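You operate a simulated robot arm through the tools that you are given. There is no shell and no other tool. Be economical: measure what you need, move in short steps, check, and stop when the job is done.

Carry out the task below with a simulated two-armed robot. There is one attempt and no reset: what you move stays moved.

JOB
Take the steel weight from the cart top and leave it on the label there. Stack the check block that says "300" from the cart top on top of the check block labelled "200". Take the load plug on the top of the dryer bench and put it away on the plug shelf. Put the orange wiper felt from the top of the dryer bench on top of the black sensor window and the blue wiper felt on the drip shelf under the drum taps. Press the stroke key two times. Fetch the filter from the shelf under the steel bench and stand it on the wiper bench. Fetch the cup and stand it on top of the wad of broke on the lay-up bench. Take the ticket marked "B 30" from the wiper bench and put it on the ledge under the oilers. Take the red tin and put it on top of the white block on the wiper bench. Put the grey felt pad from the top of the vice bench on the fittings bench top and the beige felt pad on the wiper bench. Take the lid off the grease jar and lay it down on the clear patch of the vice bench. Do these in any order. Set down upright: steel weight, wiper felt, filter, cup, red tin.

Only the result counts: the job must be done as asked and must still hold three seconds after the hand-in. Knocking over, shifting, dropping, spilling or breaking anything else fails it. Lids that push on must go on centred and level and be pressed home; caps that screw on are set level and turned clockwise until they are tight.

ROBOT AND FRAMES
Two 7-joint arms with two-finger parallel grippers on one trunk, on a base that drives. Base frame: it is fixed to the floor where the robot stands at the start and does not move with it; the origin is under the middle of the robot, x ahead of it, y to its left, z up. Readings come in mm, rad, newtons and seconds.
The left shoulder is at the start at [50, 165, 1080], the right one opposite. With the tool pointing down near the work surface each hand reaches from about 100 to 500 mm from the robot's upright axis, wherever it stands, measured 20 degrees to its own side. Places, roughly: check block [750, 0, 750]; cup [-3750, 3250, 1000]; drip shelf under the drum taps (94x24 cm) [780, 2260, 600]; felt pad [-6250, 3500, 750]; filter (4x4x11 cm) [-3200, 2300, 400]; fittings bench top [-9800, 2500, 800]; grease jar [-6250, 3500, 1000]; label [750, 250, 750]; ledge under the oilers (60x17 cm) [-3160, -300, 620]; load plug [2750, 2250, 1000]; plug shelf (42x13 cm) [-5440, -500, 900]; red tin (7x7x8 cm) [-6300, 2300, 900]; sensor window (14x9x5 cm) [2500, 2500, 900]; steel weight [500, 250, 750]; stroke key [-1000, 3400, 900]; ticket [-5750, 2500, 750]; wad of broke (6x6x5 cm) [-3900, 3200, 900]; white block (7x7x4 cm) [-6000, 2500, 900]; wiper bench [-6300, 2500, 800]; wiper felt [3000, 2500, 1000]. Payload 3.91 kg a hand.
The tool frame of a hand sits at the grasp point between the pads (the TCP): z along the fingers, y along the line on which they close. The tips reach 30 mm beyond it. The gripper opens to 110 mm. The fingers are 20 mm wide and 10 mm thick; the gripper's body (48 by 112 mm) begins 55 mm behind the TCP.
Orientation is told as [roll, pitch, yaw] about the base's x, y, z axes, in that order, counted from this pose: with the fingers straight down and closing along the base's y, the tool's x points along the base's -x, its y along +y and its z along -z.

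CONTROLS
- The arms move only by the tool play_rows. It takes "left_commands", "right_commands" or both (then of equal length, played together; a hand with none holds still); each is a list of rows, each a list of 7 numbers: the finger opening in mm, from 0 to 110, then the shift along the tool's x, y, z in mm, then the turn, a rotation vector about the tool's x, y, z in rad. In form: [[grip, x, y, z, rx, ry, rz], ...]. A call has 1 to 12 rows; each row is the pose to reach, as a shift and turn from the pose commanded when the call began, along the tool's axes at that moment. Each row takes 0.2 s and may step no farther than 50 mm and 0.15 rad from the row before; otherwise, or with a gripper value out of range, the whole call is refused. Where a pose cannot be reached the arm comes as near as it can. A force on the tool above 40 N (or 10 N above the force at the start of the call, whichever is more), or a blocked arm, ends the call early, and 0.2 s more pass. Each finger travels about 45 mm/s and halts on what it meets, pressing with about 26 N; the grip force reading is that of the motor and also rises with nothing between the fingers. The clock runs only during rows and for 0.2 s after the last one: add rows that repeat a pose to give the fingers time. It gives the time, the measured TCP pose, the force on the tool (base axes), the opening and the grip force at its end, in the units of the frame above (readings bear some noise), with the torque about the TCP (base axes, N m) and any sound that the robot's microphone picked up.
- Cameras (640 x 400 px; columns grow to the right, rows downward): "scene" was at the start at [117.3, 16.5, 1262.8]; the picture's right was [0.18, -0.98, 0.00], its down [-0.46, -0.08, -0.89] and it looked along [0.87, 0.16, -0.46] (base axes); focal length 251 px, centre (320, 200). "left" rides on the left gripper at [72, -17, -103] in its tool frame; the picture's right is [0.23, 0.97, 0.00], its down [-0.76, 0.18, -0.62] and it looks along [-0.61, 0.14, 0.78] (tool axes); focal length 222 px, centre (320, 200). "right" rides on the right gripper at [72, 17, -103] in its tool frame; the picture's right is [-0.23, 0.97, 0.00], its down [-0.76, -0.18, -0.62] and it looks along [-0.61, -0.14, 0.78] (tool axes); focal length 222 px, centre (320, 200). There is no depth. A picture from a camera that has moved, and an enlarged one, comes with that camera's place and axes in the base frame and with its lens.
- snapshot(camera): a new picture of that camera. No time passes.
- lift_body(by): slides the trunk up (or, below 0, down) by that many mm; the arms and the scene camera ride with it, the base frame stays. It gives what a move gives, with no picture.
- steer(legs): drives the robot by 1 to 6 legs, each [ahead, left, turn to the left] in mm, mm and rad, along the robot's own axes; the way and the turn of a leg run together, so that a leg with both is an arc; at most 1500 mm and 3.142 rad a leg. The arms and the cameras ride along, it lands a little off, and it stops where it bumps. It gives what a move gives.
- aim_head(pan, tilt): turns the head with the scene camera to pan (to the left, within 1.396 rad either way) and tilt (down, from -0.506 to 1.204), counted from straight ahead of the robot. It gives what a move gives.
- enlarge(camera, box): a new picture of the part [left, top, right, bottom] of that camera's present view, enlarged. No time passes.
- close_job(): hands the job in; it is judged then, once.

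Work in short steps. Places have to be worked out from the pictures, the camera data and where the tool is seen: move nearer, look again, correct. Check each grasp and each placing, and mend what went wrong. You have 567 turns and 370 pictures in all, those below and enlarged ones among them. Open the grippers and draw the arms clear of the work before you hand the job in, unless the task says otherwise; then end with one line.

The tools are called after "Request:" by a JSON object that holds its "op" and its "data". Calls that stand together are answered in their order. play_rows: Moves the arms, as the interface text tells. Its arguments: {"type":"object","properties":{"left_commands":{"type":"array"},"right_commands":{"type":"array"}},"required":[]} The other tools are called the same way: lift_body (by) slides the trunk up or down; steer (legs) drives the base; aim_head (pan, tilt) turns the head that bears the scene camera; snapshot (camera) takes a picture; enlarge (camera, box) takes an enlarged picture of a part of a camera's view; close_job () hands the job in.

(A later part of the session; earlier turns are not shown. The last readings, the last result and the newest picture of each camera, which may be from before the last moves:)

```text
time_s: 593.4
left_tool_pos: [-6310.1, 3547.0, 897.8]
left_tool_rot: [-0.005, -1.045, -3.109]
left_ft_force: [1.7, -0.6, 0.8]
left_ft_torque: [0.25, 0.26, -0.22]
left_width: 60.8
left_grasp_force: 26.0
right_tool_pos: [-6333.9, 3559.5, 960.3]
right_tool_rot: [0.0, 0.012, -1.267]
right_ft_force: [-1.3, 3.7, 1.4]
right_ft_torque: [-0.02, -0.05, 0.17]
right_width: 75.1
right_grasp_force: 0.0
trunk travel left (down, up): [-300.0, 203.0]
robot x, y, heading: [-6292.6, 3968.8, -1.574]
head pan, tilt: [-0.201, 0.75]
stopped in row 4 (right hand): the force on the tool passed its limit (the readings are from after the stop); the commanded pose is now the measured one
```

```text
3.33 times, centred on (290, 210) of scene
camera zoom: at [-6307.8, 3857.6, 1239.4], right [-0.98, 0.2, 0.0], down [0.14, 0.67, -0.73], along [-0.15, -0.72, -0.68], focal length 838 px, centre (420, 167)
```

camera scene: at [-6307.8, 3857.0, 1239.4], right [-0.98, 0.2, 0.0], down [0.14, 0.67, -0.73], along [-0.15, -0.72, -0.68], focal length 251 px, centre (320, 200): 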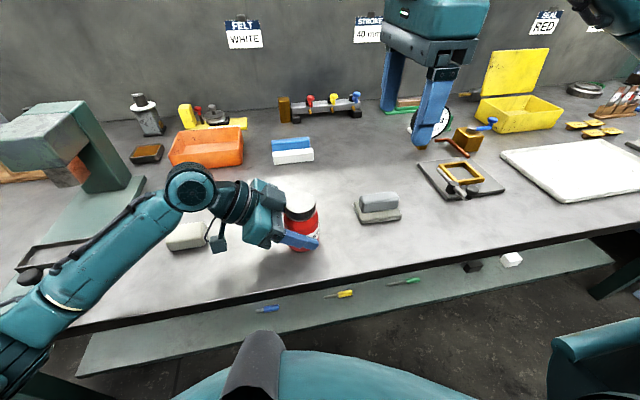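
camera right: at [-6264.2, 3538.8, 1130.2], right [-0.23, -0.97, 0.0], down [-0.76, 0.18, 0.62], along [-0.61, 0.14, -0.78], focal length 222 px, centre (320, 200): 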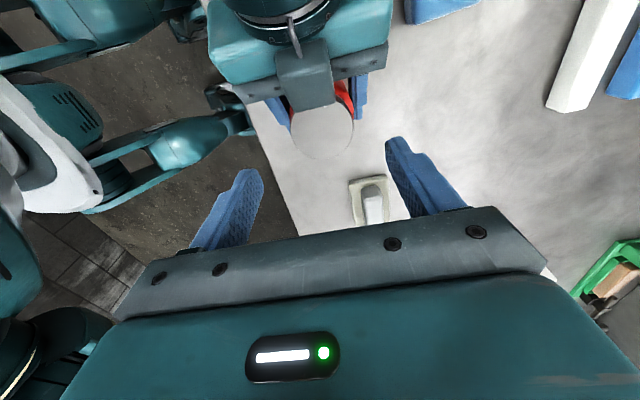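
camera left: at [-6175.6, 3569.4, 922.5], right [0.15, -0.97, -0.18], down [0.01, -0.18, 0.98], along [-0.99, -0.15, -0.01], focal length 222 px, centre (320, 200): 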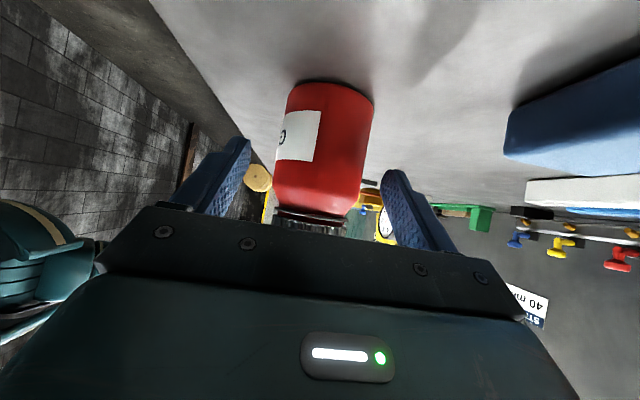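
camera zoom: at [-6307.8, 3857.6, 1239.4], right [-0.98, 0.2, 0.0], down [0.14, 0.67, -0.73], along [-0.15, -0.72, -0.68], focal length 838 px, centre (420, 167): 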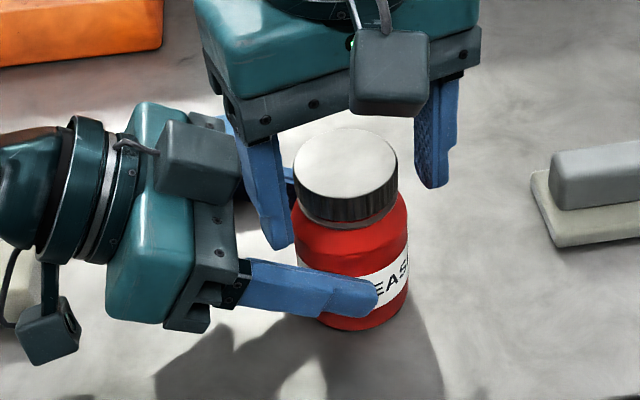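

The opened finger pressed the left hand's housing. I narrow to 58 mm, lift clear, and rotate back clockwise above the lid.

Request:
{"op": "play_rows", "data": {"right_commands": [[62, 0, 0, 0, 0, 0, 0], [62, 0, 0, -20, 0, 0, 0], [62, 0, 0, -50, 0, 0, 0.1], [62, 0, 0, -50, 0, 0, 0.24], [62, 0, 0, -50, 0, 0, 0.38], [62, 0, 0, -50, 0, 0, 0.52], [62, 0, 0, -50, 0, 0, 0.66], [62, 0, 0, -50, 0, 0, 0.8], [62, 0, 0, -50, 0, 0, 0.94], [62, 0, 0, -50, 0, 0, 1.08], [62, 0, 0, -50, 0, 0, 1.22], [62, 0, 0, -50, 0, 0, 1.36]]}}

Request:
{"op": "play_rows", "data": {"right_commands": [[75, 0, 0, 0, 0, 0, 0.14], [75, 0, 0, 0, 0, 0, 0.28], [75, 0, 0, 0, 0, 0, 0.42], [75, 0, 0, 0, 0, 0, 0.5]]}}

Request:
{"op": "snapshot", "data": {"camera": "right"}}

Request:
{"op": "enlarge", "data": {"camera": "scene", "box": [220, 150, 360, 270]}}

```text
time_s: 596.0
left_tool_pos: [-6309.7, 3548.1, 898.8]
left_tool_rot: [-0.004, -1.045, -3.111]
left_ft_force: [0.8, -2.7, 5.1]
left_ft_torque: [-0.2, 0.28, 0.13]
left_width: 60.8
left_grasp_force: 25.8
right_tool_pos: [-6334.3, 3558.4, 1009.6]
right_tool_rot: [-0.011, -0.001, -2.631]
right_ft_force: [0.1, -0.6, -0.3]
right_ft_torque: [0.01, 0.01, -0.01]
right_width: 61.6
right_grasp_force: 0.0
trunk travel left (down, up): [-300.0, 203.0]
robot x, y, heading: [-6289.5, 3966.9, -1.571]
head pan, tilt: [-0.201, 0.75]
```

```text
time_s: 597.0
left_tool_pos: [-6310.7, 3546.8, 898.6]
left_tool_rot: [-0.007, -1.046, -3.111]
left_ft_force: [0.8, -2.9, 5.7]
left_ft_torque: [-0.23, 0.3, 0.12]
left_width: 60.9
left_grasp_force: 26.2
right_tool_pos: [-6333.9, 3557.5, 1009.6]
right_tool_rot: [-0.011, -0.005, -3.131]
right_ft_force: [-0.3, 0.2, 0.2]
right_ft_torque: [-0.01, 0.01, 0.02]
right_width: 75.1
right_grasp_force: 0.2
trunk travel left (down, up): [-300.0, 203.0]
robot x, y, heading: [-6290.7, 3967.5, -1.568]
head pan, tilt: [-0.201, 0.75]
```

```text
141 pictures are left
camera right: at [-6259.6, 3540.4, 1112.7], right [-0.22, -0.98, -0.01], down [-0.76, 0.16, 0.63], along [-0.61, 0.14, -0.78], focal length 222 px, centre (320, 200)
```

right: 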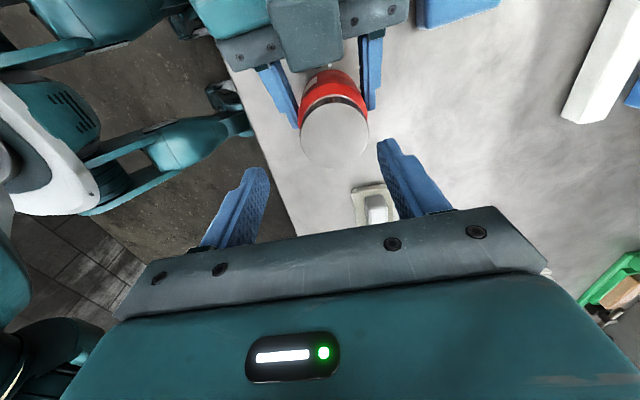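

```text
3.33 times, centred on (290, 210) of scene
camera zoom: at [-6307.7, 3857.5, 1239.4], right [-0.98, 0.2, 0.0], down [0.14, 0.67, -0.73], along [-0.15, -0.72, -0.68], focal length 838 px, centre (420, 167)
```

zoom: 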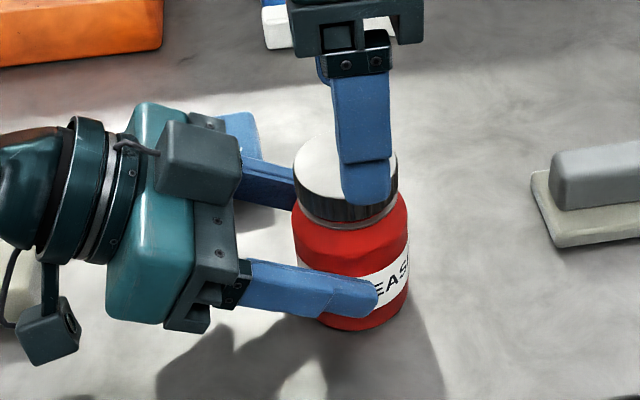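

Lid now at ≈(−6327,3546). Re-centre, descend, grip.

Request:
{"op": "play_rows", "data": {"right_commands": [[75, 4, 11, 20, 0, 0, 0], [75, 4, 11, 40, 0, 0, 0], [75, 4, 11, 51, 0, 0, 0], [75, 4, 11, 51, 0, 0, 0], [40, 4, 11, 51, 0, 0, 0], [40, 4, 11, 51, 0, 0, 0], [40, 4, 11, 51, 0, 0, 0], [40, 4, 11, 51, 0, 0, 0]]}}

Request:
{"op": "play_rows", "data": {"right_commands": [[40, 0, 0, 0, 0, 0, -0.14], [40, 0, 0, 0, 0, 0, -0.28], [40, 0, 0, 0, 0, 0, -0.42], [40, 0, 0, 0, 0, 0, -0.56], [40, 0, 0, 0, 0, 0, -0.7], [40, 0, 0, 0, 0, 0, -0.84], [40, 0, 0, 0, 0, 0, -0.98], [40, 0, 0, 0, 0, 0, -1.12], [40, 0, 0, 0, 0, 0, -1.26], [40, 0, 0, 0, 0, 0, -1.4], [40, 0, 0, 0, 0, 0, -1.54]]}}

Request:
{"op": "enlarge", "data": {"camera": "scene", "box": [250, 170, 340, 260]}}

```text
time_s: 598.8
left_tool_pos: [-6309.9, 3548.3, 898.4]
left_tool_rot: [-0.004, -1.045, -3.112]
left_ft_force: [2.8, 6.4, 7.2]
left_ft_torque: [-0.44, 0.23, -0.02]
left_width: 60.7
left_grasp_force: 26.2
right_tool_pos: [-6329.6, 3546.0, 959.3]
right_tool_rot: [-0.008, -0.005, -3.13]
right_ft_force: [-0.3, -9.3, -1.3]
right_ft_torque: [-0.32, 0.02, 0.04]
right_width: 50.5
right_grasp_force: 25.9
trunk travel left (down, up): [-300.0, 203.0]
robot x, y, heading: [-6288.1, 3966.2, -1.567]
head pan, tilt: [-0.201, 0.75]
```

```text
time_s: 601.2
left_tool_pos: [-6310.3, 3546.6, 898.3]
left_tool_rot: [-0.004, -1.043, -3.111]
left_ft_force: [8.3, 10.3, 5.2]
left_ft_torque: [-0.21, 0.56, -0.21]
left_width: 60.6
left_grasp_force: 25.6
right_tool_pos: [-6330.1, 3547.8, 959.7]
right_tool_rot: [-0.006, 0.009, -1.585]
right_ft_force: [-10.9, -7.6, 4.0]
right_ft_torque: [-0.35, 0.26, -0.04]
right_width: 50.2
right_grasp_force: 26.4
trunk travel left (down, up): [-300.0, 203.0]
robot x, y, heading: [-6290.7, 3969.0, -1.571]
head pan, tilt: [-0.201, 0.75]
```

```text
4.44 times, centred on (295, 215) of scene
camera zoom: at [-6308.1, 3858.1, 1239.5], right [-0.98, 0.2, 0.0], down [0.14, 0.67, -0.73], along [-0.15, -0.72, -0.68], focal length 1117 px, centre (431, 133)
```

zoom: 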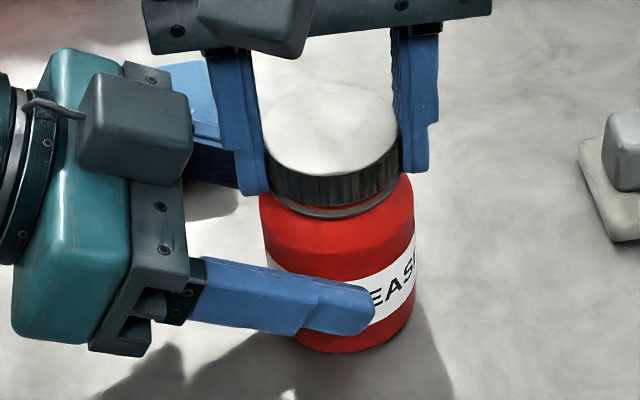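

A gap is opening beneath the lid. Repeat the cycle: open slightly, rotate back, close, twist.

Request:
{"op": "play_rows", "data": {"right_commands": [[58, 0, 0, 0, 0, 0, 0], [58, 0, 0, 0, 0, 0, 0.14], [58, 0, 0, 0, 0, 0, 0.28], [58, 0, 0, 0, 0, 0, 0.42], [58, 0, 0, 0, 0, 0, 0.56], [58, 0, 0, 0, 0, 0, 0.7], [58, 0, 0, 0, 0, 0, 0.84], [58, 0, 0, 0, 0, 0, 0.98], [58, 0, 0, 0, 0, 0, 1.12], [58, 0, 0, 0, 0, 0, 1.26], [58, 0, 0, 0, 0, 0, 1.4], [58, 0, 0, 0, 0, 0, 1.5]]}}

Request:
{"op": "play_rows", "data": {"right_commands": [[40, 0, 0, 0, 0, 0, 0], [40, 0, 0, 0, 0, 0, 0], [40, 0, 0, 0, 0, 0, -0.14], [40, 0, 0, 0, 0, 0, -0.28], [40, 0, 0, 0, 0, 0, -0.42], [40, 0, 0, 0, 0, 0, -0.56], [40, 0, 0, -0.2, 0, 0, -0.7], [40, 0, 0, -0.4, 0, 0, -0.84], [40, 0, 0, -0.6, 0, 0, -0.98], [40, 0, 0, -0.8, 0, 0, -1.12], [40, 0, 0, -1, 0, 0, -1.26], [40, 0, 0, -1, 0, 0, -1.4]]}}

Request:
{"op": "enlarge", "data": {"camera": "scene", "box": [250, 170, 340, 260]}}

```text
time_s: 603.8
left_tool_pos: [-6310.4, 3545.9, 898.8]
left_tool_rot: [-0.005, -1.045, -3.109]
left_ft_force: [1.5, -2.7, 5.0]
left_ft_torque: [-0.24, -0.06, 0.05]
left_width: 60.7
left_grasp_force: 25.5
right_tool_pos: [-6329.5, 3547.7, 958.5]
right_tool_rot: [-0.011, -0.005, -3.091]
right_ft_force: [-0.2, 0.5, -0.3]
right_ft_torque: [-0.03, -0.01, 0.01]
right_width: 57.9
right_grasp_force: 0.1
trunk travel left (down, up): [-300.0, 203.0]
robot x, y, heading: [-6289.6, 3964.5, -1.571]
head pan, tilt: [-0.201, 0.75]
```

```text
time_s: 606.4
left_tool_pos: [-6309.8, 3546.1, 898.3]
left_tool_rot: [-0.004, -1.043, -3.109]
left_ft_force: [2.1, 1.5, 2.6]
left_ft_torque: [-0.07, 0.2, 0.0]
left_width: 60.9
left_grasp_force: 25.9
right_tool_pos: [-6329.9, 3545.7, 958.7]
right_tool_rot: [-0.005, 0.01, -1.686]
right_ft_force: [-4.8, -0.4, 0.0]
right_ft_torque: [-0.02, 0.09, -0.05]
right_width: 50.2
right_grasp_force: 26.0
trunk travel left (down, up): [-300.0, 203.0]
robot x, y, heading: [-6289.3, 3968.4, -1.571]
head pan, tilt: [-0.201, 0.75]
```

```text
4.44 times, centred on (295, 215) of scene
camera zoom: at [-6308.0, 3857.5, 1239.4], right [-0.98, 0.2, 0.0], down [0.14, 0.67, -0.73], along [-0.15, -0.72, -0.68], focal length 1117 px, centre (431, 133)
```

zoom: 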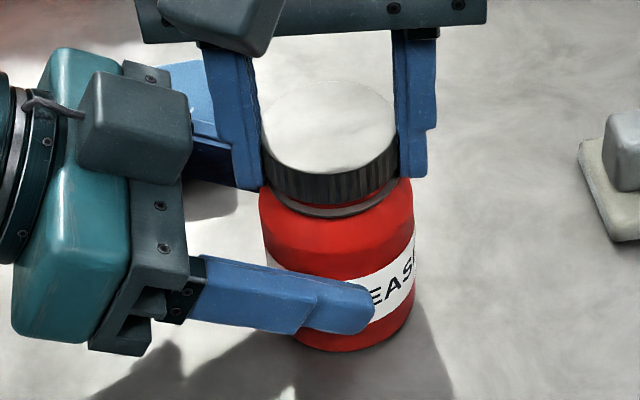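

Test pull again.

Request:
{"op": "play_rows", "data": {"right_commands": [[40, 0, 0, -1.5, 0, 0, 0], [40, 0, 0, -3, 0, 0, 0], [40, 0, 0, -4, 0, 0, 0]]}}

Request:
{"op": "enlarge", "data": {"camera": "scene", "box": [250, 170, 340, 260]}}

```text
time_s: 607.2
left_tool_pos: [-6311.0, 3547.2, 898.2]
left_tool_rot: [-0.006, -1.046, -3.11]
left_ft_force: [1.1, -0.9, 3.1]
left_ft_torque: [-0.13, -0.09, 0.01]
left_width: 60.5
left_grasp_force: 26.6
right_tool_pos: [-6330.0, 3547.2, 964.2]
right_tool_rot: [-0.005, 0.01, -1.685]
right_ft_force: [-0.2, -0.6, -0.3]
right_ft_torque: [-0.02, 0.0, 0.02]
right_width: 50.3
right_grasp_force: 25.6
trunk travel left (down, up): [-300.0, 203.0]
robot x, y, heading: [-6290.4, 3969.7, -1.567]
head pan, tilt: [-0.201, 0.75]
```

```text
4.44 times, centred on (295, 215) of scene
camera zoom: at [-6307.8, 3857.3, 1239.4], right [-0.98, 0.2, 0.0], down [0.14, 0.67, -0.73], along [-0.15, -0.72, -0.68], focal length 1117 px, centre (431, 133)
```

zoom: 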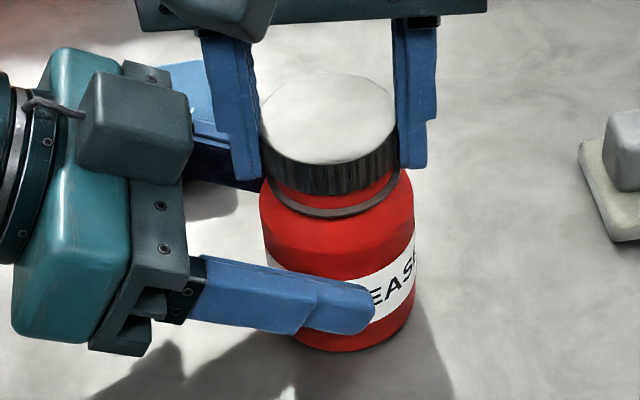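

The lid is free. I lift it 60 mm clear.

Request:
{"op": "play_rows", "data": {"right_commands": [[40, 0, 0, -10, 0, 0, 0], [40, 0, 0, -30, 0, 0, 0], [40, 0, 0, -60, 0, 0, 0], [40, 0, 0, -90, 0, 0, 0]]}}

Request:
{"op": "play_rows", "data": {"left_commands": [[70, 0, 0, 0, 0, 0, 0], [85, 0, 0, 0, 0, 0, 0], [85, 0, 0, 0, 0, 0, 0], [85, 0, 0, -20, 0, 0, 0], [85, 0, 0, -50, 0, 0, 0], [85, 0, 0, -85, 0, 0, 0], [85, -10, 0, -120, 0, 0, 0], [85, -20, 0, -155, 0, 0, 0]]}}

Request:
{"op": "snapshot", "data": {"camera": "scene"}}

```text
time_s: 608.2
left_tool_pos: [-6309.9, 3548.7, 899.2]
left_tool_rot: [-0.006, -1.045, -3.11]
left_ft_force: [0.5, -0.8, 3.1]
left_ft_torque: [-0.12, -0.05, 0.04]
left_width: 60.5
left_grasp_force: 26.5
right_tool_pos: [-6329.3, 3546.6, 1055.2]
right_tool_rot: [-0.006, 0.01, -1.688]
right_ft_force: [0.5, 0.1, -0.1]
right_ft_torque: [-0.03, 0.01, 0.04]
right_width: 50.1
right_grasp_force: 26.1
trunk travel left (down, up): [-300.0, 203.0]
robot x, y, heading: [-6288.4, 3971.4, -1.572]
head pan, tilt: [-0.201, 0.75]
```

```text
time_s: 610.0
left_tool_pos: [-6185.6, 3550.3, 992.9]
left_tool_rot: [-0.006, -1.045, -3.11]
left_ft_force: [-0.8, 0.1, -0.1]
left_ft_torque: [0.0, 0.02, 0.04]
left_width: 85.2
left_grasp_force: 0.1
right_tool_pos: [-6328.7, 3546.6, 1054.0]
right_tool_rot: [-0.009, 0.009, -1.689]
right_ft_force: [0.3, -0.3, -0.8]
right_ft_torque: [-0.03, -0.03, -0.03]
right_width: 50.0
right_grasp_force: 26.1
trunk travel left (down, up): [-300.0, 203.0]
robot x, y, heading: [-6288.4, 3966.5, -1.569]
head pan, tilt: [-0.201, 0.75]
```

```text
136 pictures are left
camera scene: at [-6307.8, 3857.3, 1239.4], right [-0.98, 0.2, 0.0], down [0.14, 0.67, -0.73], along [-0.15, -0.72, -0.68], focal length 251 px, centre (320, 200)
```

scene: 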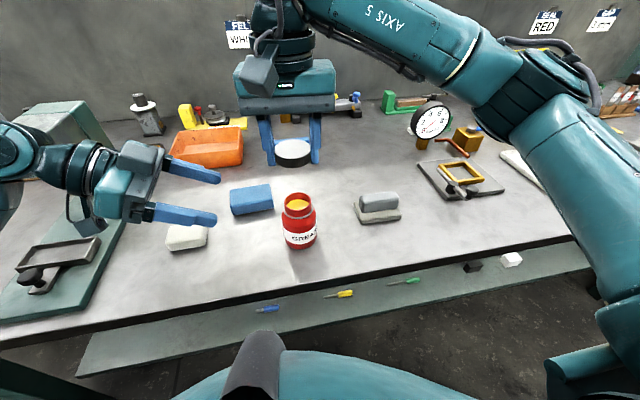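

Jar stands open and upright. I carry the lid to the free spot at ≈(−6430,3592) and lower it.

Request:
{"op": "play_rows", "data": {"right_commands": [[40, 8, -26, 0, 0, 0, 0], [40, 16, -53, 0, 0, 0, 0], [40, 25, -80, 10, 0, 0, 0], [40, 33, -106, 40, 0, 0, 0], [40, 33, -106, 80, 0, 0, 0], [40, 33, -106, 120, 0, 0, 0], [40, 33, -106, 150, 0, 0, 0], [40, 33, -106, 155, 0, 0, 0]]}}

Request:
{"op": "snapshot", "data": {"camera": "right"}}

Request:
{"op": "enlarge", "data": {"camera": "scene", "box": [280, 150, 420, 270]}}

```text
time_s: 611.8
left_tool_pos: [-6187.4, 3550.7, 993.0]
left_tool_rot: [-0.005, -1.046, -3.109]
left_ft_force: [0.5, 0.0, -0.5]
left_ft_torque: [0.04, 0.0, -0.01]
left_width: 85.1
left_grasp_force: 0.1
right_tool_pos: [-6431.5, 3593.4, 899.7]
right_tool_rot: [-0.004, 0.008, -1.688]
right_ft_force: [-0.5, -0.2, -0.2]
right_ft_torque: [0.01, 0.0, 0.05]
right_width: 50.3
right_grasp_force: 26.6
trunk travel left (down, up): [-300.0, 203.0]
robot x, y, heading: [-6288.3, 3968.7, -1.575]
head pan, tilt: [-0.201, 0.75]
```

```text
135 pictures are left
camera right: at [-6404.6, 3661.5, 1003.2], right [0.94, -0.34, -0.01], down [-0.26, -0.74, 0.62], along [-0.21, -0.58, -0.79], focal length 222 px, centre (320, 200)
```

right: 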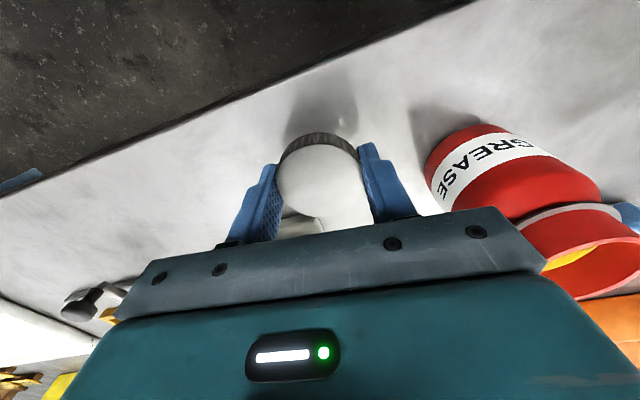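

```text
3.33 times, centred on (350, 210) of scene
camera zoom: at [-6307.9, 3857.3, 1239.4], right [-0.98, 0.2, 0.0], down [0.14, 0.67, -0.73], along [-0.15, -0.72, -0.68], focal length 838 px, centre (220, 167)
```

zoom: 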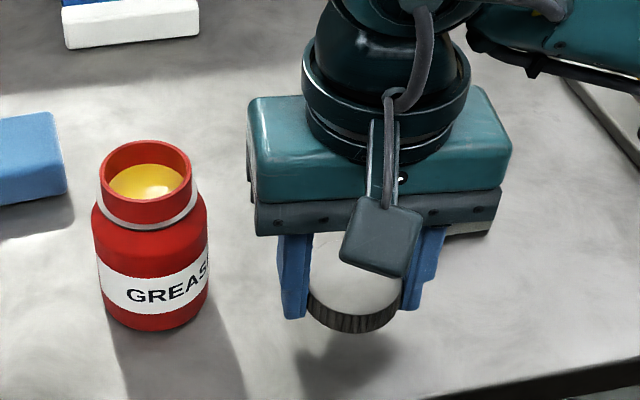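

Clear below. Lower until contact.

Request:
{"op": "play_rows", "data": {"right_commands": [[40, 0, 0, 6, 0, 0, 0], [40, 0, 0, 10, 0, 0, 0], [40, 0, 0, 13, 0, 0, 0], [40, 0, 0, 15, 0, 0, 0], [40, 0, 0, 17, 0, 0, 0], [40, 0, 0, 19, 0, 0, 0], [40, 0, 0, 21, 0, 0, 0]]}}

Request:
{"op": "enlarge", "data": {"camera": "scene", "box": [280, 150, 420, 270]}}

```text
time_s: 613.4
left_tool_pos: [-6186.7, 3551.2, 994.0]
left_tool_rot: [-0.005, -1.047, -3.112]
left_ft_force: [-0.3, 0.5, 0.8]
left_ft_torque: [-0.01, -0.01, -0.01]
left_width: 84.8
left_grasp_force: 0.0
right_tool_pos: [-6433.0, 3592.0, 880.3]
right_tool_rot: [-0.005, 0.006, -1.689]
right_ft_force: [-2.4, 1.2, 13.5]
right_ft_torque: [-0.16, -0.32, 0.06]
right_width: 50.2
right_grasp_force: 25.8
trunk travel left (down, up): [-300.0, 203.0]
robot x, y, heading: [-6286.1, 3966.2, -1.574]
head pan, tilt: [-0.201, 0.75]
```

```text
3.33 times, centred on (350, 210) of scene
camera zoom: at [-6307.9, 3858.2, 1239.8], right [-0.98, 0.2, 0.0], down [0.14, 0.67, -0.73], along [-0.15, -0.72, -0.68], focal length 838 px, centre (220, 167)
```

zoom: 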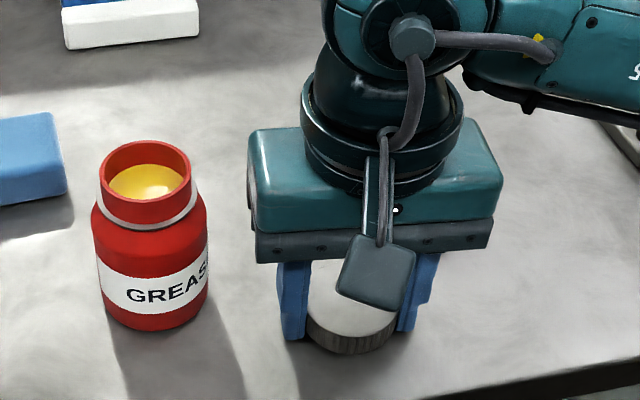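

Touching the bench. Release and rise.

Request:
{"op": "play_rows", "data": {"right_commands": [[55, 0, 0, -1, 0, 0, 0], [68, 0, 0, -1, 0, 0, 0], [68, 0, 0, -1, 0, 0, 0], [68, 0, 0, -30, 0, 0, 0], [68, 0, 0, -75, 0, 0, 0], [68, 0, 0, -120, 0, 0, 0], [68, 0, 0, -165, 0, 0, 0]]}}

Request:
{"op": "enlarge", "data": {"camera": "scene", "box": [270, 150, 430, 270]}}

```text
time_s: 615.0
left_tool_pos: [-6186.0, 3552.0, 992.6]
left_tool_rot: [-0.006, -1.046, -3.111]
left_ft_force: [0.2, 0.5, -0.1]
left_ft_torque: [0.01, 0.0, -0.03]
left_width: 85.0
left_grasp_force: 0.0
right_tool_pos: [-6429.8, 3591.2, 1044.2]
right_tool_rot: [-0.008, 0.012, -1.687]
right_ft_force: [0.0, 0.4, 0.0]
right_ft_torque: [0.01, 0.03, -0.03]
right_width: 67.7
right_grasp_force: 0.0
trunk travel left (down, up): [-300.0, 203.0]
robot x, y, heading: [-6290.3, 3970.9, -1.573]
head pan, tilt: [-0.201, 0.75]
```

```text
3.33 times, centred on (350, 210) of scene
camera zoom: at [-6307.7, 3857.5, 1239.4], right [-0.98, 0.2, 0.0], down [0.14, 0.67, -0.73], along [-0.15, -0.72, -0.68], focal length 838 px, centre (220, 167)
```

zoom: 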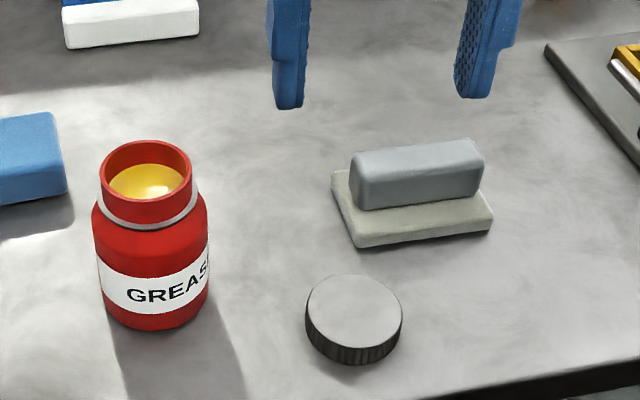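

Lid laid down. Now the grey pad: I move the right hand above it for a look.

Request:
{"op": "play_rows", "data": {"right_commands": [[100, -25, -20, 0, 0, 0, -0.05], [100, -50, -40, 0, 0, 0, -0.1], [100, -60, -57, 0, 0, 0, -0.115], [100, -60, -57, 0, 0, 0, -0.115]]}}

Request:
{"op": "snapshot", "data": {"camera": "right"}}

Request:
{"op": "enlarge", "data": {"camera": "right", "box": [240, 60, 400, 200]}}

```text
time_s: 616.0
left_tool_pos: [-6185.0, 3550.8, 992.5]
left_tool_rot: [-0.006, -1.045, -3.11]
left_ft_force: [-0.1, -0.2, -0.2]
left_ft_torque: [-0.01, -0.03, -0.04]
left_width: 85.0
left_grasp_force: 0.1
right_tool_pos: [-6494.8, 3536.7, 1042.4]
right_tool_rot: [-0.006, 0.011, -1.572]
right_ft_force: [0.0, -0.4, 0.3]
right_ft_torque: [0.01, 0.03, 0.0]
right_width: 100.1
right_grasp_force: 0.1
trunk travel left (down, up): [-300.0, 203.0]
robot x, y, heading: [-6291.0, 3967.2, -1.569]
head pan, tilt: [-0.201, 0.75]
```

```text
131 pictures are left
camera right: at [-6476.1, 3609.4, 1148.1], right [0.97, -0.23, -0.01], down [-0.18, -0.77, 0.62], along [-0.15, -0.6, -0.79], focal length 222 px, centre (320, 200)
```

right: 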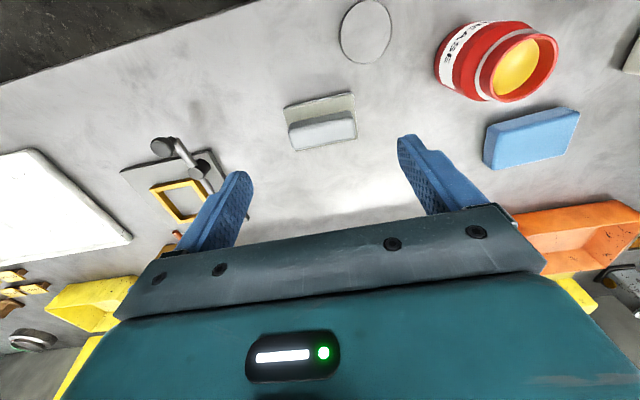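

```text
2.86 times, centred on (320, 130) of right
camera zoom: at [-6476.1, 3609.4, 1148.1], right [0.97, -0.23, -0.01], down [-0.18, -0.77, 0.62], along [-0.15, -0.6, -0.79], focal length 635 px, centre (320, 400)
```

zoom: 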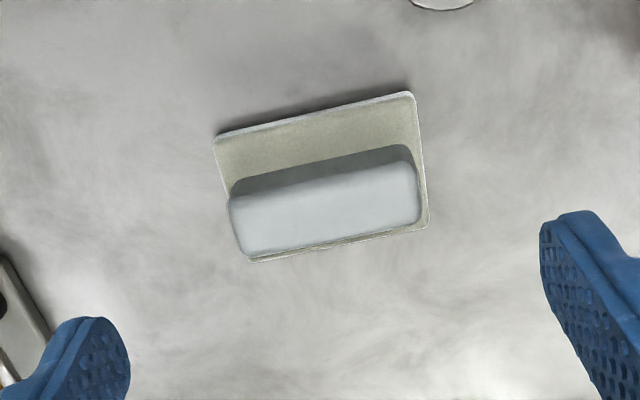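

Grey pad centre (−6499,3513), grip ≈74 mm along x. I centre over it and descend to grip its handle end to end.

Request:
{"op": "play_rows", "data": {"right_commands": [[104, -15, -4, 20, 0, -0.011, 0], [104, -23, -4, 60, 0, -0.011, 0], [104, -23, -4, 95, 0, -0.011, 0], [104, -23, -4, 95, 0, -0.011, 0]]}}

Request:
{"op": "snapshot", "data": {"camera": "right"}}

Request:
{"op": "enlarge", "data": {"camera": "scene", "box": [310, 130, 450, 250]}}

```text
time_s: 617.0
left_tool_pos: [-6185.5, 3550.9, 993.6]
left_tool_rot: [-0.005, -1.045, -3.112]
left_ft_force: [-0.8, -0.2, -0.9]
left_ft_torque: [-0.02, 0.03, 0.01]
left_width: 84.6
left_grasp_force: 0.1
right_tool_pos: [-6498.2, 3515.5, 948.3]
right_tool_rot: [-0.005, -0.002, -1.572]
right_ft_force: [-0.5, 0.2, -0.5]
right_ft_torque: [0.01, 0.0, -0.01]
right_width: 103.9
right_grasp_force: 0.0
trunk travel left (down, up): [-300.0, 203.0]
robot x, y, heading: [-6290.1, 3966.7, -1.569]
head pan, tilt: [-0.201, 0.75]
```

```text
129 pictures are left
camera right: at [-6479.6, 3588.2, 1050.7], right [0.97, -0.23, 0.0], down [-0.18, -0.76, 0.62], along [-0.15, -0.61, -0.78], focal length 222 px, centre (320, 200)
```

right: 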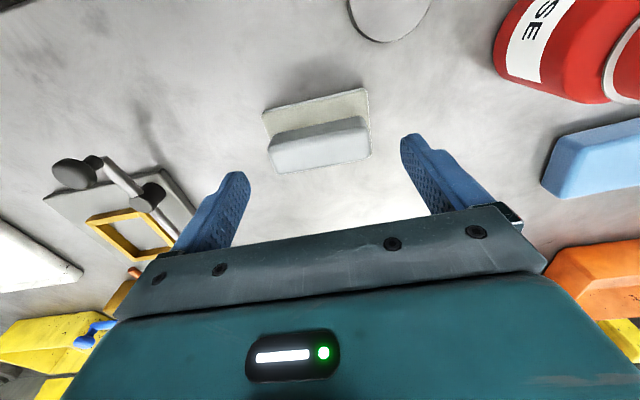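

```text
3.33 times, centred on (380, 190) of scene
camera zoom: at [-6307.9, 3857.3, 1239.4], right [-0.98, 0.2, 0.0], down [0.14, 0.67, -0.73], along [-0.15, -0.72, -0.68], focal length 838 px, centre (120, 233)
```

zoom: 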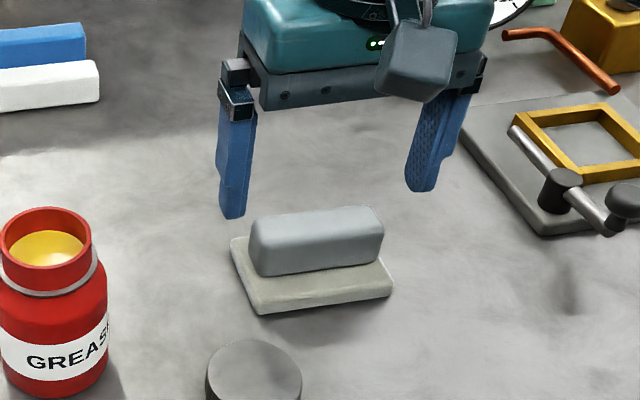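

Request:
{"op": "play_rows", "data": {"right_commands": [[104, 3, 1, 20, 0, 0, 0], [104, 3, 1, 40, 0, 0, 0], [104, 3, 1, 46, 0, 0, 0], [104, 3, 1, 46, 0, 0, 0], [60, 3, 1, 46, 0, 0, 0], [60, 3, 1, 46, 0, 0, 0], [60, 3, 1, 46, 0, 0, 0], [60, 3, 1, 46, 0, 0, 0], [60, 3, 1, 46, 0, 0, 0]]}}

Request:
{"op": "enlarge", "data": {"camera": "scene", "box": [310, 130, 450, 250]}}

```text
time_s: 619.0
left_tool_pos: [-6185.3, 3551.6, 992.6]
left_tool_rot: [-0.004, -1.046, -3.11]
left_ft_force: [-0.1, 0.0, 0.5]
left_ft_torque: [0.0, -0.02, -0.01]
left_width: 84.8
left_grasp_force: 0.0
right_tool_pos: [-6498.8, 3519.8, 901.9]
right_tool_rot: [-0.006, 0.0, -1.572]
right_ft_force: [0.8, 0.3, -0.3]
right_ft_torque: [-0.04, 0.0, 0.03]
right_width: 79.1
right_grasp_force: 26.2
trunk travel left (down, up): [-300.0, 203.0]
robot x, y, heading: [-6286.1, 3968.3, -1.572]
head pan, tilt: [-0.201, 0.75]
```

```text
3.33 times, centred on (380, 190) of scene
camera zoom: at [-6307.9, 3857.2, 1239.4], right [-0.98, 0.2, 0.0], down [0.14, 0.67, -0.73], along [-0.15, -0.72, -0.68], focal length 838 px, centre (120, 233)
```

zoom: 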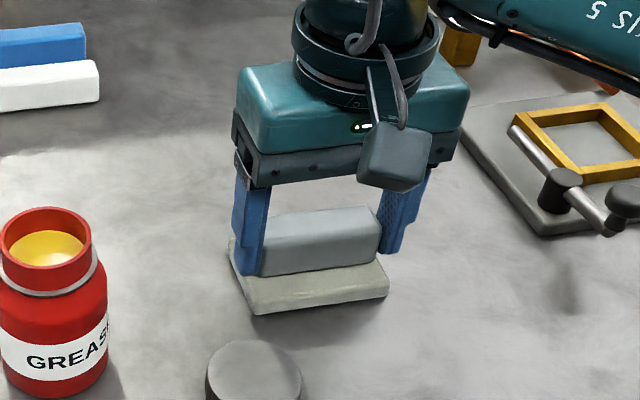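

Gripped (79 mm). Lift and check that slab and grip come together.

Request:
{"op": "play_rows", "data": {"right_commands": [[60, 0, 0, -15, 0, 0, 0], [60, 0, 0, -35, 0, 0, 0], [60, 0, 0, -70, 0, 0, 0], [60, 0, 0, -110, 0, 0, 0]]}}

Request:
{"op": "snapshot", "data": {"camera": "scene"}}

```text
time_s: 620.0
left_tool_pos: [-6185.4, 3550.7, 992.1]
left_tool_rot: [-0.005, -1.045, -3.112]
left_ft_force: [-0.1, -0.4, 0.6]
left_ft_torque: [0.03, 0.0, -0.02]
left_width: 85.0
left_grasp_force: 0.0
right_tool_pos: [-6498.7, 3519.3, 1012.7]
right_tool_rot: [-0.005, -0.001, -1.571]
right_ft_force: [-0.6, -0.1, -0.6]
right_ft_torque: [-0.01, -0.01, 0.0]
right_width: 79.2
right_grasp_force: 25.7
trunk travel left (down, up): [-300.0, 203.0]
robot x, y, heading: [-6290.5, 3963.2, -1.577]
head pan, tilt: [-0.201, 0.75]
```

```text
126 pictures are left
camera scene: at [-6307.7, 3857.5, 1239.4], right [-0.98, 0.2, 0.0], down [0.14, 0.67, -0.73], along [-0.15, -0.72, -0.68], focal length 251 px, centre (320, 200)
```

scene: 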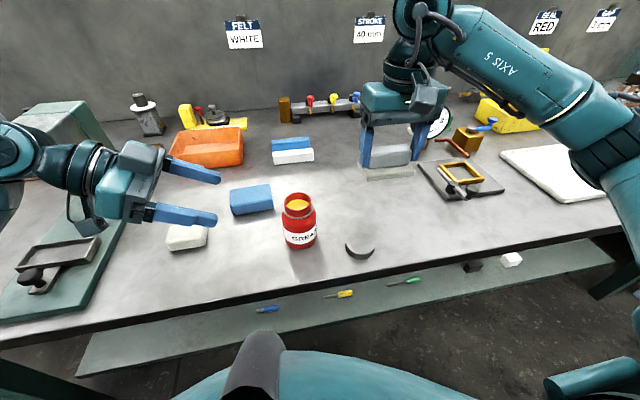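

Grey pad lifted as one piece. Now I bring the left hand upright above the beige pad.

Request:
{"op": "play_rows", "data": {"left_commands": [[90, -8, 0, -12, 0, 0.12, 0], [90, -16, 0, -24, 0, 0.24, 0], [90, -24, 0, -36, 0, 0.36, 0], [90, -32, 0, -48, 0, 0.48, 0], [90, -40, 0, -60, 0, 0.6, 0], [90, -48, 0, -72, 0, 0.72, 0], [90, -54, 0, -84, 0, 0.84, 0], [90, -56, 0, -95, 0, 0.96, 0], [90, -56, 0, -105, 0, 1.045, 0], [90, -56, 0, -105, 0, 1.045, 0]]}}

Request:
{"op": "snapshot", "data": {"camera": "left"}}

Request:
{"op": "enlarge", "data": {"camera": "left", "box": [240, 60, 400, 200]}}

```text
time_s: 622.2
left_tool_pos: [-6122.6, 3550.6, 1094.8]
left_tool_rot: [-0.003, 0.003, -3.114]
left_ft_force: [-0.6, 0.0, -0.1]
left_ft_torque: [0.0, 0.04, -0.02]
left_width: 90.0
left_grasp_force: 0.0
right_tool_pos: [-6498.3, 3519.2, 1012.0]
right_tool_rot: [-0.004, -0.001, -1.571]
right_ft_force: [0.2, 0.3, -0.9]
right_ft_torque: [-0.04, -0.02, -0.01]
right_width: 79.1
right_grasp_force: 26.1
trunk travel left (down, up): [-300.0, 203.0]
robot x, y, heading: [-6290.2, 3969.6, -1.565]
head pan, tilt: [-0.201, 0.75]
```

```text
125 pictures are left
camera left: at [-6051.5, 3568.3, 1198.0], right [0.25, -0.97, 0.0], down [-0.76, -0.2, 0.62], along [-0.6, -0.16, -0.78], focal length 222 px, centre (320, 200)
```

left: 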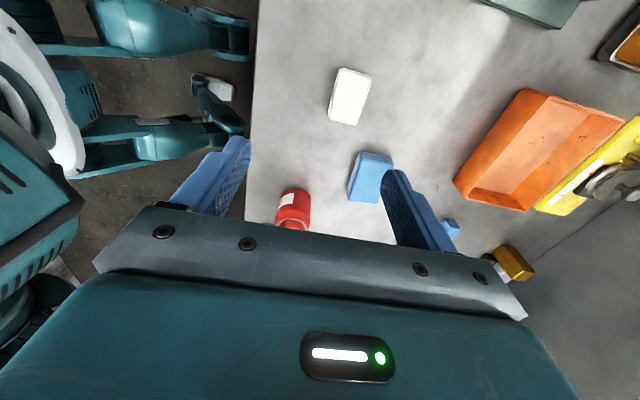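

```text
2.86 times, centred on (320, 130) of left
camera zoom: at [-6051.5, 3568.3, 1198.0], right [0.25, -0.97, 0.0], down [-0.76, -0.2, 0.62], along [-0.6, -0.16, -0.78], focal length 635 px, centre (320, 400)
```

zoom: 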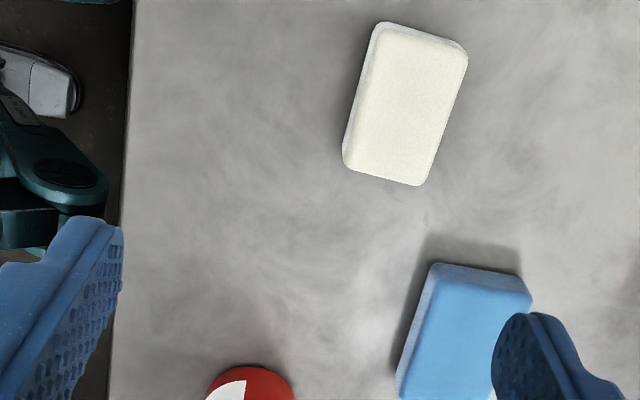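

Beige pad: 62×42 mm, centre (−6118,3510). I centre over it, descend and grip across y.

Request:
{"op": "play_rows", "data": {"left_commands": [[80, 1, 14, 30, 0, 0, 0.01], [80, 2, 28, 70, 0, 0, 0.02], [80, 3, 40, 110, 0, 0, 0.027], [80, 3, 40, 150, 0, 0, 0.027], [80, 3, 40, 170, 0, 0, 0.027], [80, 3, 40, 170, 0, 0, 0.027]]}}

Request:
{"op": "snapshot", "data": {"camera": "left"}}

```text
time_s: 623.6
left_tool_pos: [-6119.4, 3512.5, 925.8]
left_tool_rot: [0.001, 0.0, 3.14]
left_ft_force: [0.7, -0.2, -0.5]
left_ft_torque: [-0.04, 0.0, -0.02]
left_width: 79.8
left_grasp_force: 0.1
right_tool_pos: [-6497.8, 3518.6, 1012.1]
right_tool_rot: [-0.004, 0.0, -1.571]
right_ft_force: [0.4, -0.2, -0.6]
right_ft_torque: [0.01, 0.02, -0.02]
right_width: 79.2
right_grasp_force: 25.7
trunk travel left (down, up): [-300.0, 203.0]
robot x, y, heading: [-6286.9, 3965.8, -1.573]
head pan, tilt: [-0.201, 0.75]
```

```text
123 pictures are left
camera left: at [-6046.5, 3527.3, 1028.4], right [0.23, -0.97, 0.0], down [-0.76, -0.18, 0.62], along [-0.61, -0.14, -0.78], focal length 222 px, centre (320, 200)
```

left: 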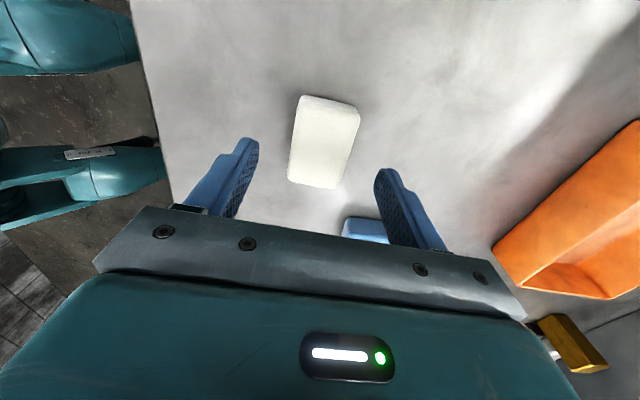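

Request:
{"op": "play_rows", "data": {"left_commands": [[80, 4, 3, 20, 0, 0, 0], [80, 4, 3, 34, 0, 0, 0], [80, 4, 3, 39, 0, 0, 0], [80, 4, 3, 39, 0, 0, 0], [28, 4, 3, 39, 0, 0, 0], [28, 4, 3, 39, 0, 0, 0], [28, 4, 3, 39, 0, 0, 0], [28, 4, 3, 39, 0, 0, 0], [28, 4, 3, 39, 0, 0, 0]]}}

Request:
{"op": "snapshot", "data": {"camera": "left"}}

```text
time_s: 625.6
left_tool_pos: [-6115.8, 3508.9, 884.9]
left_tool_rot: [-0.004, 0.0, 3.142]
left_ft_force: [0.7, 0.0, 0.0]
left_ft_torque: [0.04, 0.01, 0.01]
left_width: 44.0
left_grasp_force: 26.2
right_tool_pos: [-6497.9, 3518.5, 1013.0]
right_tool_rot: [-0.004, 0.0, -1.573]
right_ft_force: [0.2, -0.5, -1.0]
right_ft_torque: [0.0, -0.02, 0.02]
right_width: 79.1
right_grasp_force: 26.4
trunk travel left (down, up): [-300.0, 203.0]
robot x, y, heading: [-6286.7, 3967.8, -1.569]
head pan, tilt: [-0.201, 0.75]
```

```text
122 pictures are left
camera left: at [-6043.2, 3524.5, 988.8], right [0.23, -0.97, 0.0], down [-0.76, -0.18, 0.62], along [-0.61, -0.14, -0.78], focal length 222 px, centre (320, 200)
```

left: 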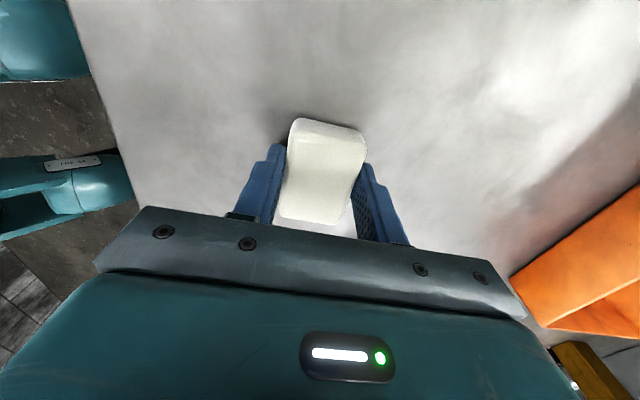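

Gripped. Lift both hands high and draw in.

Request:
{"op": "play_rows", "data": {"left_commands": [[28, 0, 0, -40, 0, 0, 0], [28, 0, 0, -80, 0, 0, 0], [28, 0, -5, -120, 0, 0, 0], [28, 0, -20, -160, 0, 0, 0], [28, 0, -40, -190, 0, 0, 0], [28, 0, -70, -215, 0, 0, 0]], "right_commands": [[60, 0, 0, -20, 0, 0, 0], [60, 0, 0, -40, 0, 0, 0], [60, 10, 0, -60, 0, 0, 0], [60, 30, 0, -80, 0, 0, 0], [60, 60, 0, -90, 0, 0, 0], [60, 90, 0, -95, 0, 0, 0]]}}

Request:
{"op": "snapshot", "data": {"camera": "scene"}}

```text
time_s: 627.0
left_tool_pos: [-6115.5, 3578.2, 1101.4]
left_tool_rot: [-0.003, -0.001, -3.142]
left_ft_force: [-0.2, 0.8, -0.5]
left_ft_torque: [-0.03, 0.0, 0.01]
left_width: 43.8
left_grasp_force: 26.6
right_tool_pos: [-6497.4, 3611.1, 1106.1]
right_tool_rot: [-0.005, -0.001, -1.574]
right_ft_force: [0.2, 0.1, -0.7]
right_ft_torque: [0.03, 0.03, -0.01]
right_width: 79.1
right_grasp_force: 26.2
trunk travel left (down, up): [-300.0, 203.0]
robot x, y, heading: [-6289.9, 3961.8, -1.563]
head pan, tilt: [-0.201, 0.75]
```

```text
121 pictures are left
camera scene: at [-6308.0, 3857.9, 1239.5], right [-0.98, 0.2, 0.0], down [0.14, 0.67, -0.73], along [-0.15, -0.72, -0.68], focal length 251 px, centre (320, 200)
```

scene: 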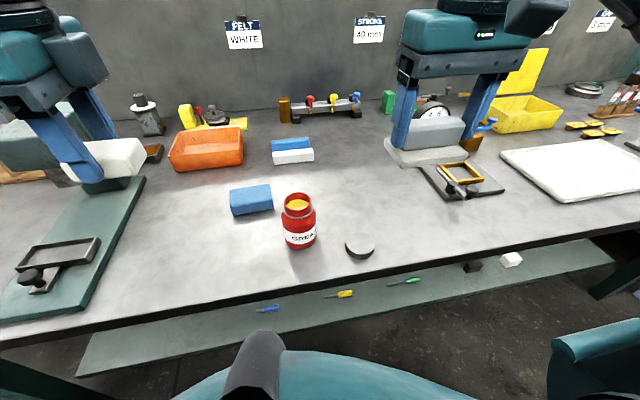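

Both pads held. Back away and face −x to see the way to the fittings bench.

Request:
{"op": "steer", "data": {"legs": [[-350, 0, 0], [0, 0, -1.571]]}}

Request:
{"op": "aim_head", "data": {"pan": 0.2, "tilt": 0.2}}

Request:
{"op": "snapshot", "data": {"camera": "scene"}}

```text
time_s: 633.1
left_tool_pos: [-6679.3, 4150.2, 1100.2]
left_tool_rot: [-0.004, 0.001, 1.567]
left_ft_force: [-0.2, 0.5, -1.0]
left_ft_torque: [0.01, 0.01, -0.01]
left_width: 44.0
left_grasp_force: 26.2
right_tool_pos: [-6646.2, 4531.4, 1106.0]
right_tool_rot: [-0.006, 0.0, 3.137]
right_ft_force: [-0.2, 0.7, -1.2]
right_ft_torque: [-0.01, -0.01, 0.01]
right_width: 79.0
right_grasp_force: 25.6
trunk travel left (down, up): [-300.0, 203.0]
robot x, y, heading: [-6288.1, 4318.9, 3.133]
head pan, tilt: [-0.201, 0.75]
```

```text
time_s: 634.1
left_tool_pos: [-6679.7, 4150.2, 1099.9]
left_tool_rot: [-0.003, 0.001, 1.568]
left_ft_force: [0.3, -0.2, -0.7]
left_ft_torque: [-0.01, 0.0, -0.01]
left_width: 44.0
left_grasp_force: 26.2
right_tool_pos: [-6647.2, 4531.4, 1106.5]
right_tool_rot: [-0.006, 0.001, 3.137]
right_ft_force: [-0.4, -0.2, -0.5]
right_ft_torque: [0.03, -0.01, 0.03]
right_width: 79.1
right_grasp_force: 26.0
trunk travel left (down, up): [-300.0, 203.0]
robot x, y, heading: [-6286.3, 4322.7, 3.137]
head pan, tilt: [0.201, 0.201]
```

```text
120 pictures are left
camera scene: at [-6412.1, 4304.5, 1289.0], right [-0.2, 0.98, 0.0], down [0.2, 0.04, -0.98], along [-0.96, -0.19, -0.2], focal length 251 px, centre (320, 200)
```

scene: 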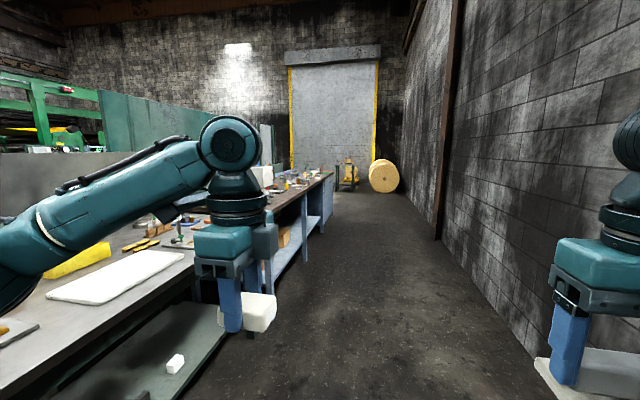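

The corridor is open. Drive 1500 ahead and look again.

Request:
{"op": "steer", "data": {"legs": [[1500, 0, 0.004], [900, 0, 0]]}}

Request:
{"op": "aim_head", "data": {"pan": 0.5, "tilt": 0.3}}

Request:
{"op": "snapshot", "data": {"camera": "scene"}}

```text
time_s: 645.8
left_tool_pos: [-9061.3, 4159.4, 1101.7]
left_tool_rot: [-0.003, 0.002, 1.568]
left_ft_force: [-0.5, -0.6, -0.8]
left_ft_torque: [0.02, -0.04, 0.01]
left_width: 43.8
left_grasp_force: 26.6
right_tool_pos: [-9028.0, 4542.1, 1106.1]
right_tool_rot: [-0.005, 0.0, 3.136]
right_ft_force: [-0.1, -0.3, -0.1]
right_ft_torque: [-0.01, 0.01, 0.0]
right_width: 79.3
right_grasp_force: 26.3
trunk travel left (down, up): [-300.0, 203.0]
robot x, y, heading: [-8670.3, 4333.6, 3.137]
head pan, tilt: [0.201, 0.201]
```

```text
time_s: 646.6
left_tool_pos: [-9060.8, 4160.5, 1101.2]
left_tool_rot: [-0.005, 0.002, 1.568]
left_ft_force: [0.4, 0.2, -0.8]
left_ft_torque: [0.02, -0.04, -0.01]
left_width: 43.7
left_grasp_force: 25.7
right_tool_pos: [-9028.1, 4541.4, 1105.5]
right_tool_rot: [-0.006, -0.002, 3.138]
right_ft_force: [0.4, -0.1, -1.2]
right_ft_torque: [0.0, 0.0, 0.01]
right_width: 79.1
right_grasp_force: 26.5
trunk travel left (down, up): [-300.0, 203.0]
robot x, y, heading: [-8670.0, 4331.7, 3.139]
head pan, tilt: [0.499, 0.3]
```

```text
119 pictures are left
camera scene: at [-8783.9, 4289.1, 1279.8], right [-0.48, 0.88, 0.0], down [0.26, 0.14, -0.96], along [-0.84, -0.45, -0.3], focal length 251 px, centre (320, 200)
```

scene: 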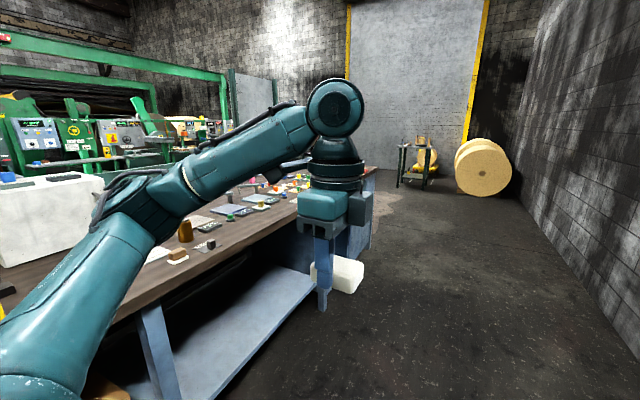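

The fittings bench is behind this row. I go round the far end: forward 1500 more and look left.

Request:
{"op": "steer", "data": {"legs": [[1500, 0, 0], [400, 0, 0]]}}

Request:
{"op": "aim_head", "data": {"pan": 1.2, "tilt": 0.3}}

Request:
{"op": "snapshot", "data": {"camera": "scene"}}

```text
time_s: 656.1
left_tool_pos: [-10963.6, 4177.5, 1101.2]
left_tool_rot: [-0.005, 0.0, 1.558]
left_ft_force: [0.5, -0.5, -0.3]
left_ft_torque: [-0.02, 0.0, 0.0]
left_width: 44.1
left_grasp_force: 25.9
right_tool_pos: [-10926.7, 4558.0, 1105.8]
right_tool_rot: [-0.006, -0.001, 3.128]
right_ft_force: [-1.0, -0.5, -0.5]
right_ft_torque: [-0.01, -0.01, -0.05]
right_width: 79.4
right_grasp_force: 26.1
trunk travel left (down, up): [-300.0, 203.0]
robot x, y, heading: [-10570.2, 4344.5, 3.125]
head pan, tilt: [0.499, 0.3]
```

```text
time_s: 657.2
left_tool_pos: [-10963.8, 4177.9, 1100.4]
left_tool_rot: [-0.003, 0.0, 1.56]
left_ft_force: [-0.1, -1.0, -1.9]
left_ft_torque: [-0.03, -0.01, -0.02]
left_width: 44.0
left_grasp_force: 26.1
right_tool_pos: [-10926.5, 4558.6, 1105.1]
right_tool_rot: [-0.005, -0.002, 3.127]
right_ft_force: [-0.1, 0.3, -0.1]
right_ft_torque: [-0.03, 0.0, 0.01]
right_width: 79.2
right_grasp_force: 25.8
trunk travel left (down, up): [-300.0, 203.0]
robot x, y, heading: [-10571.4, 4348.8, 3.128]
head pan, tilt: [1.201, 0.3]
```

```text
118 pictures are left
camera scene: at [-10637.6, 4260.9, 1279.8], right [-0.93, 0.37, 0.0], down [0.11, 0.27, -0.96], along [-0.36, -0.89, -0.3], focal length 251 px, centre (320, 200)
```

scene: 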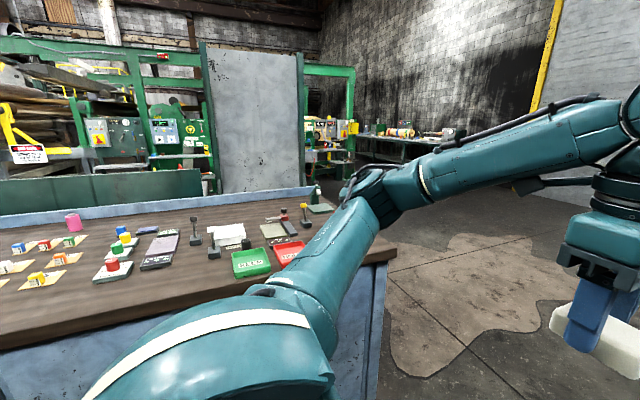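

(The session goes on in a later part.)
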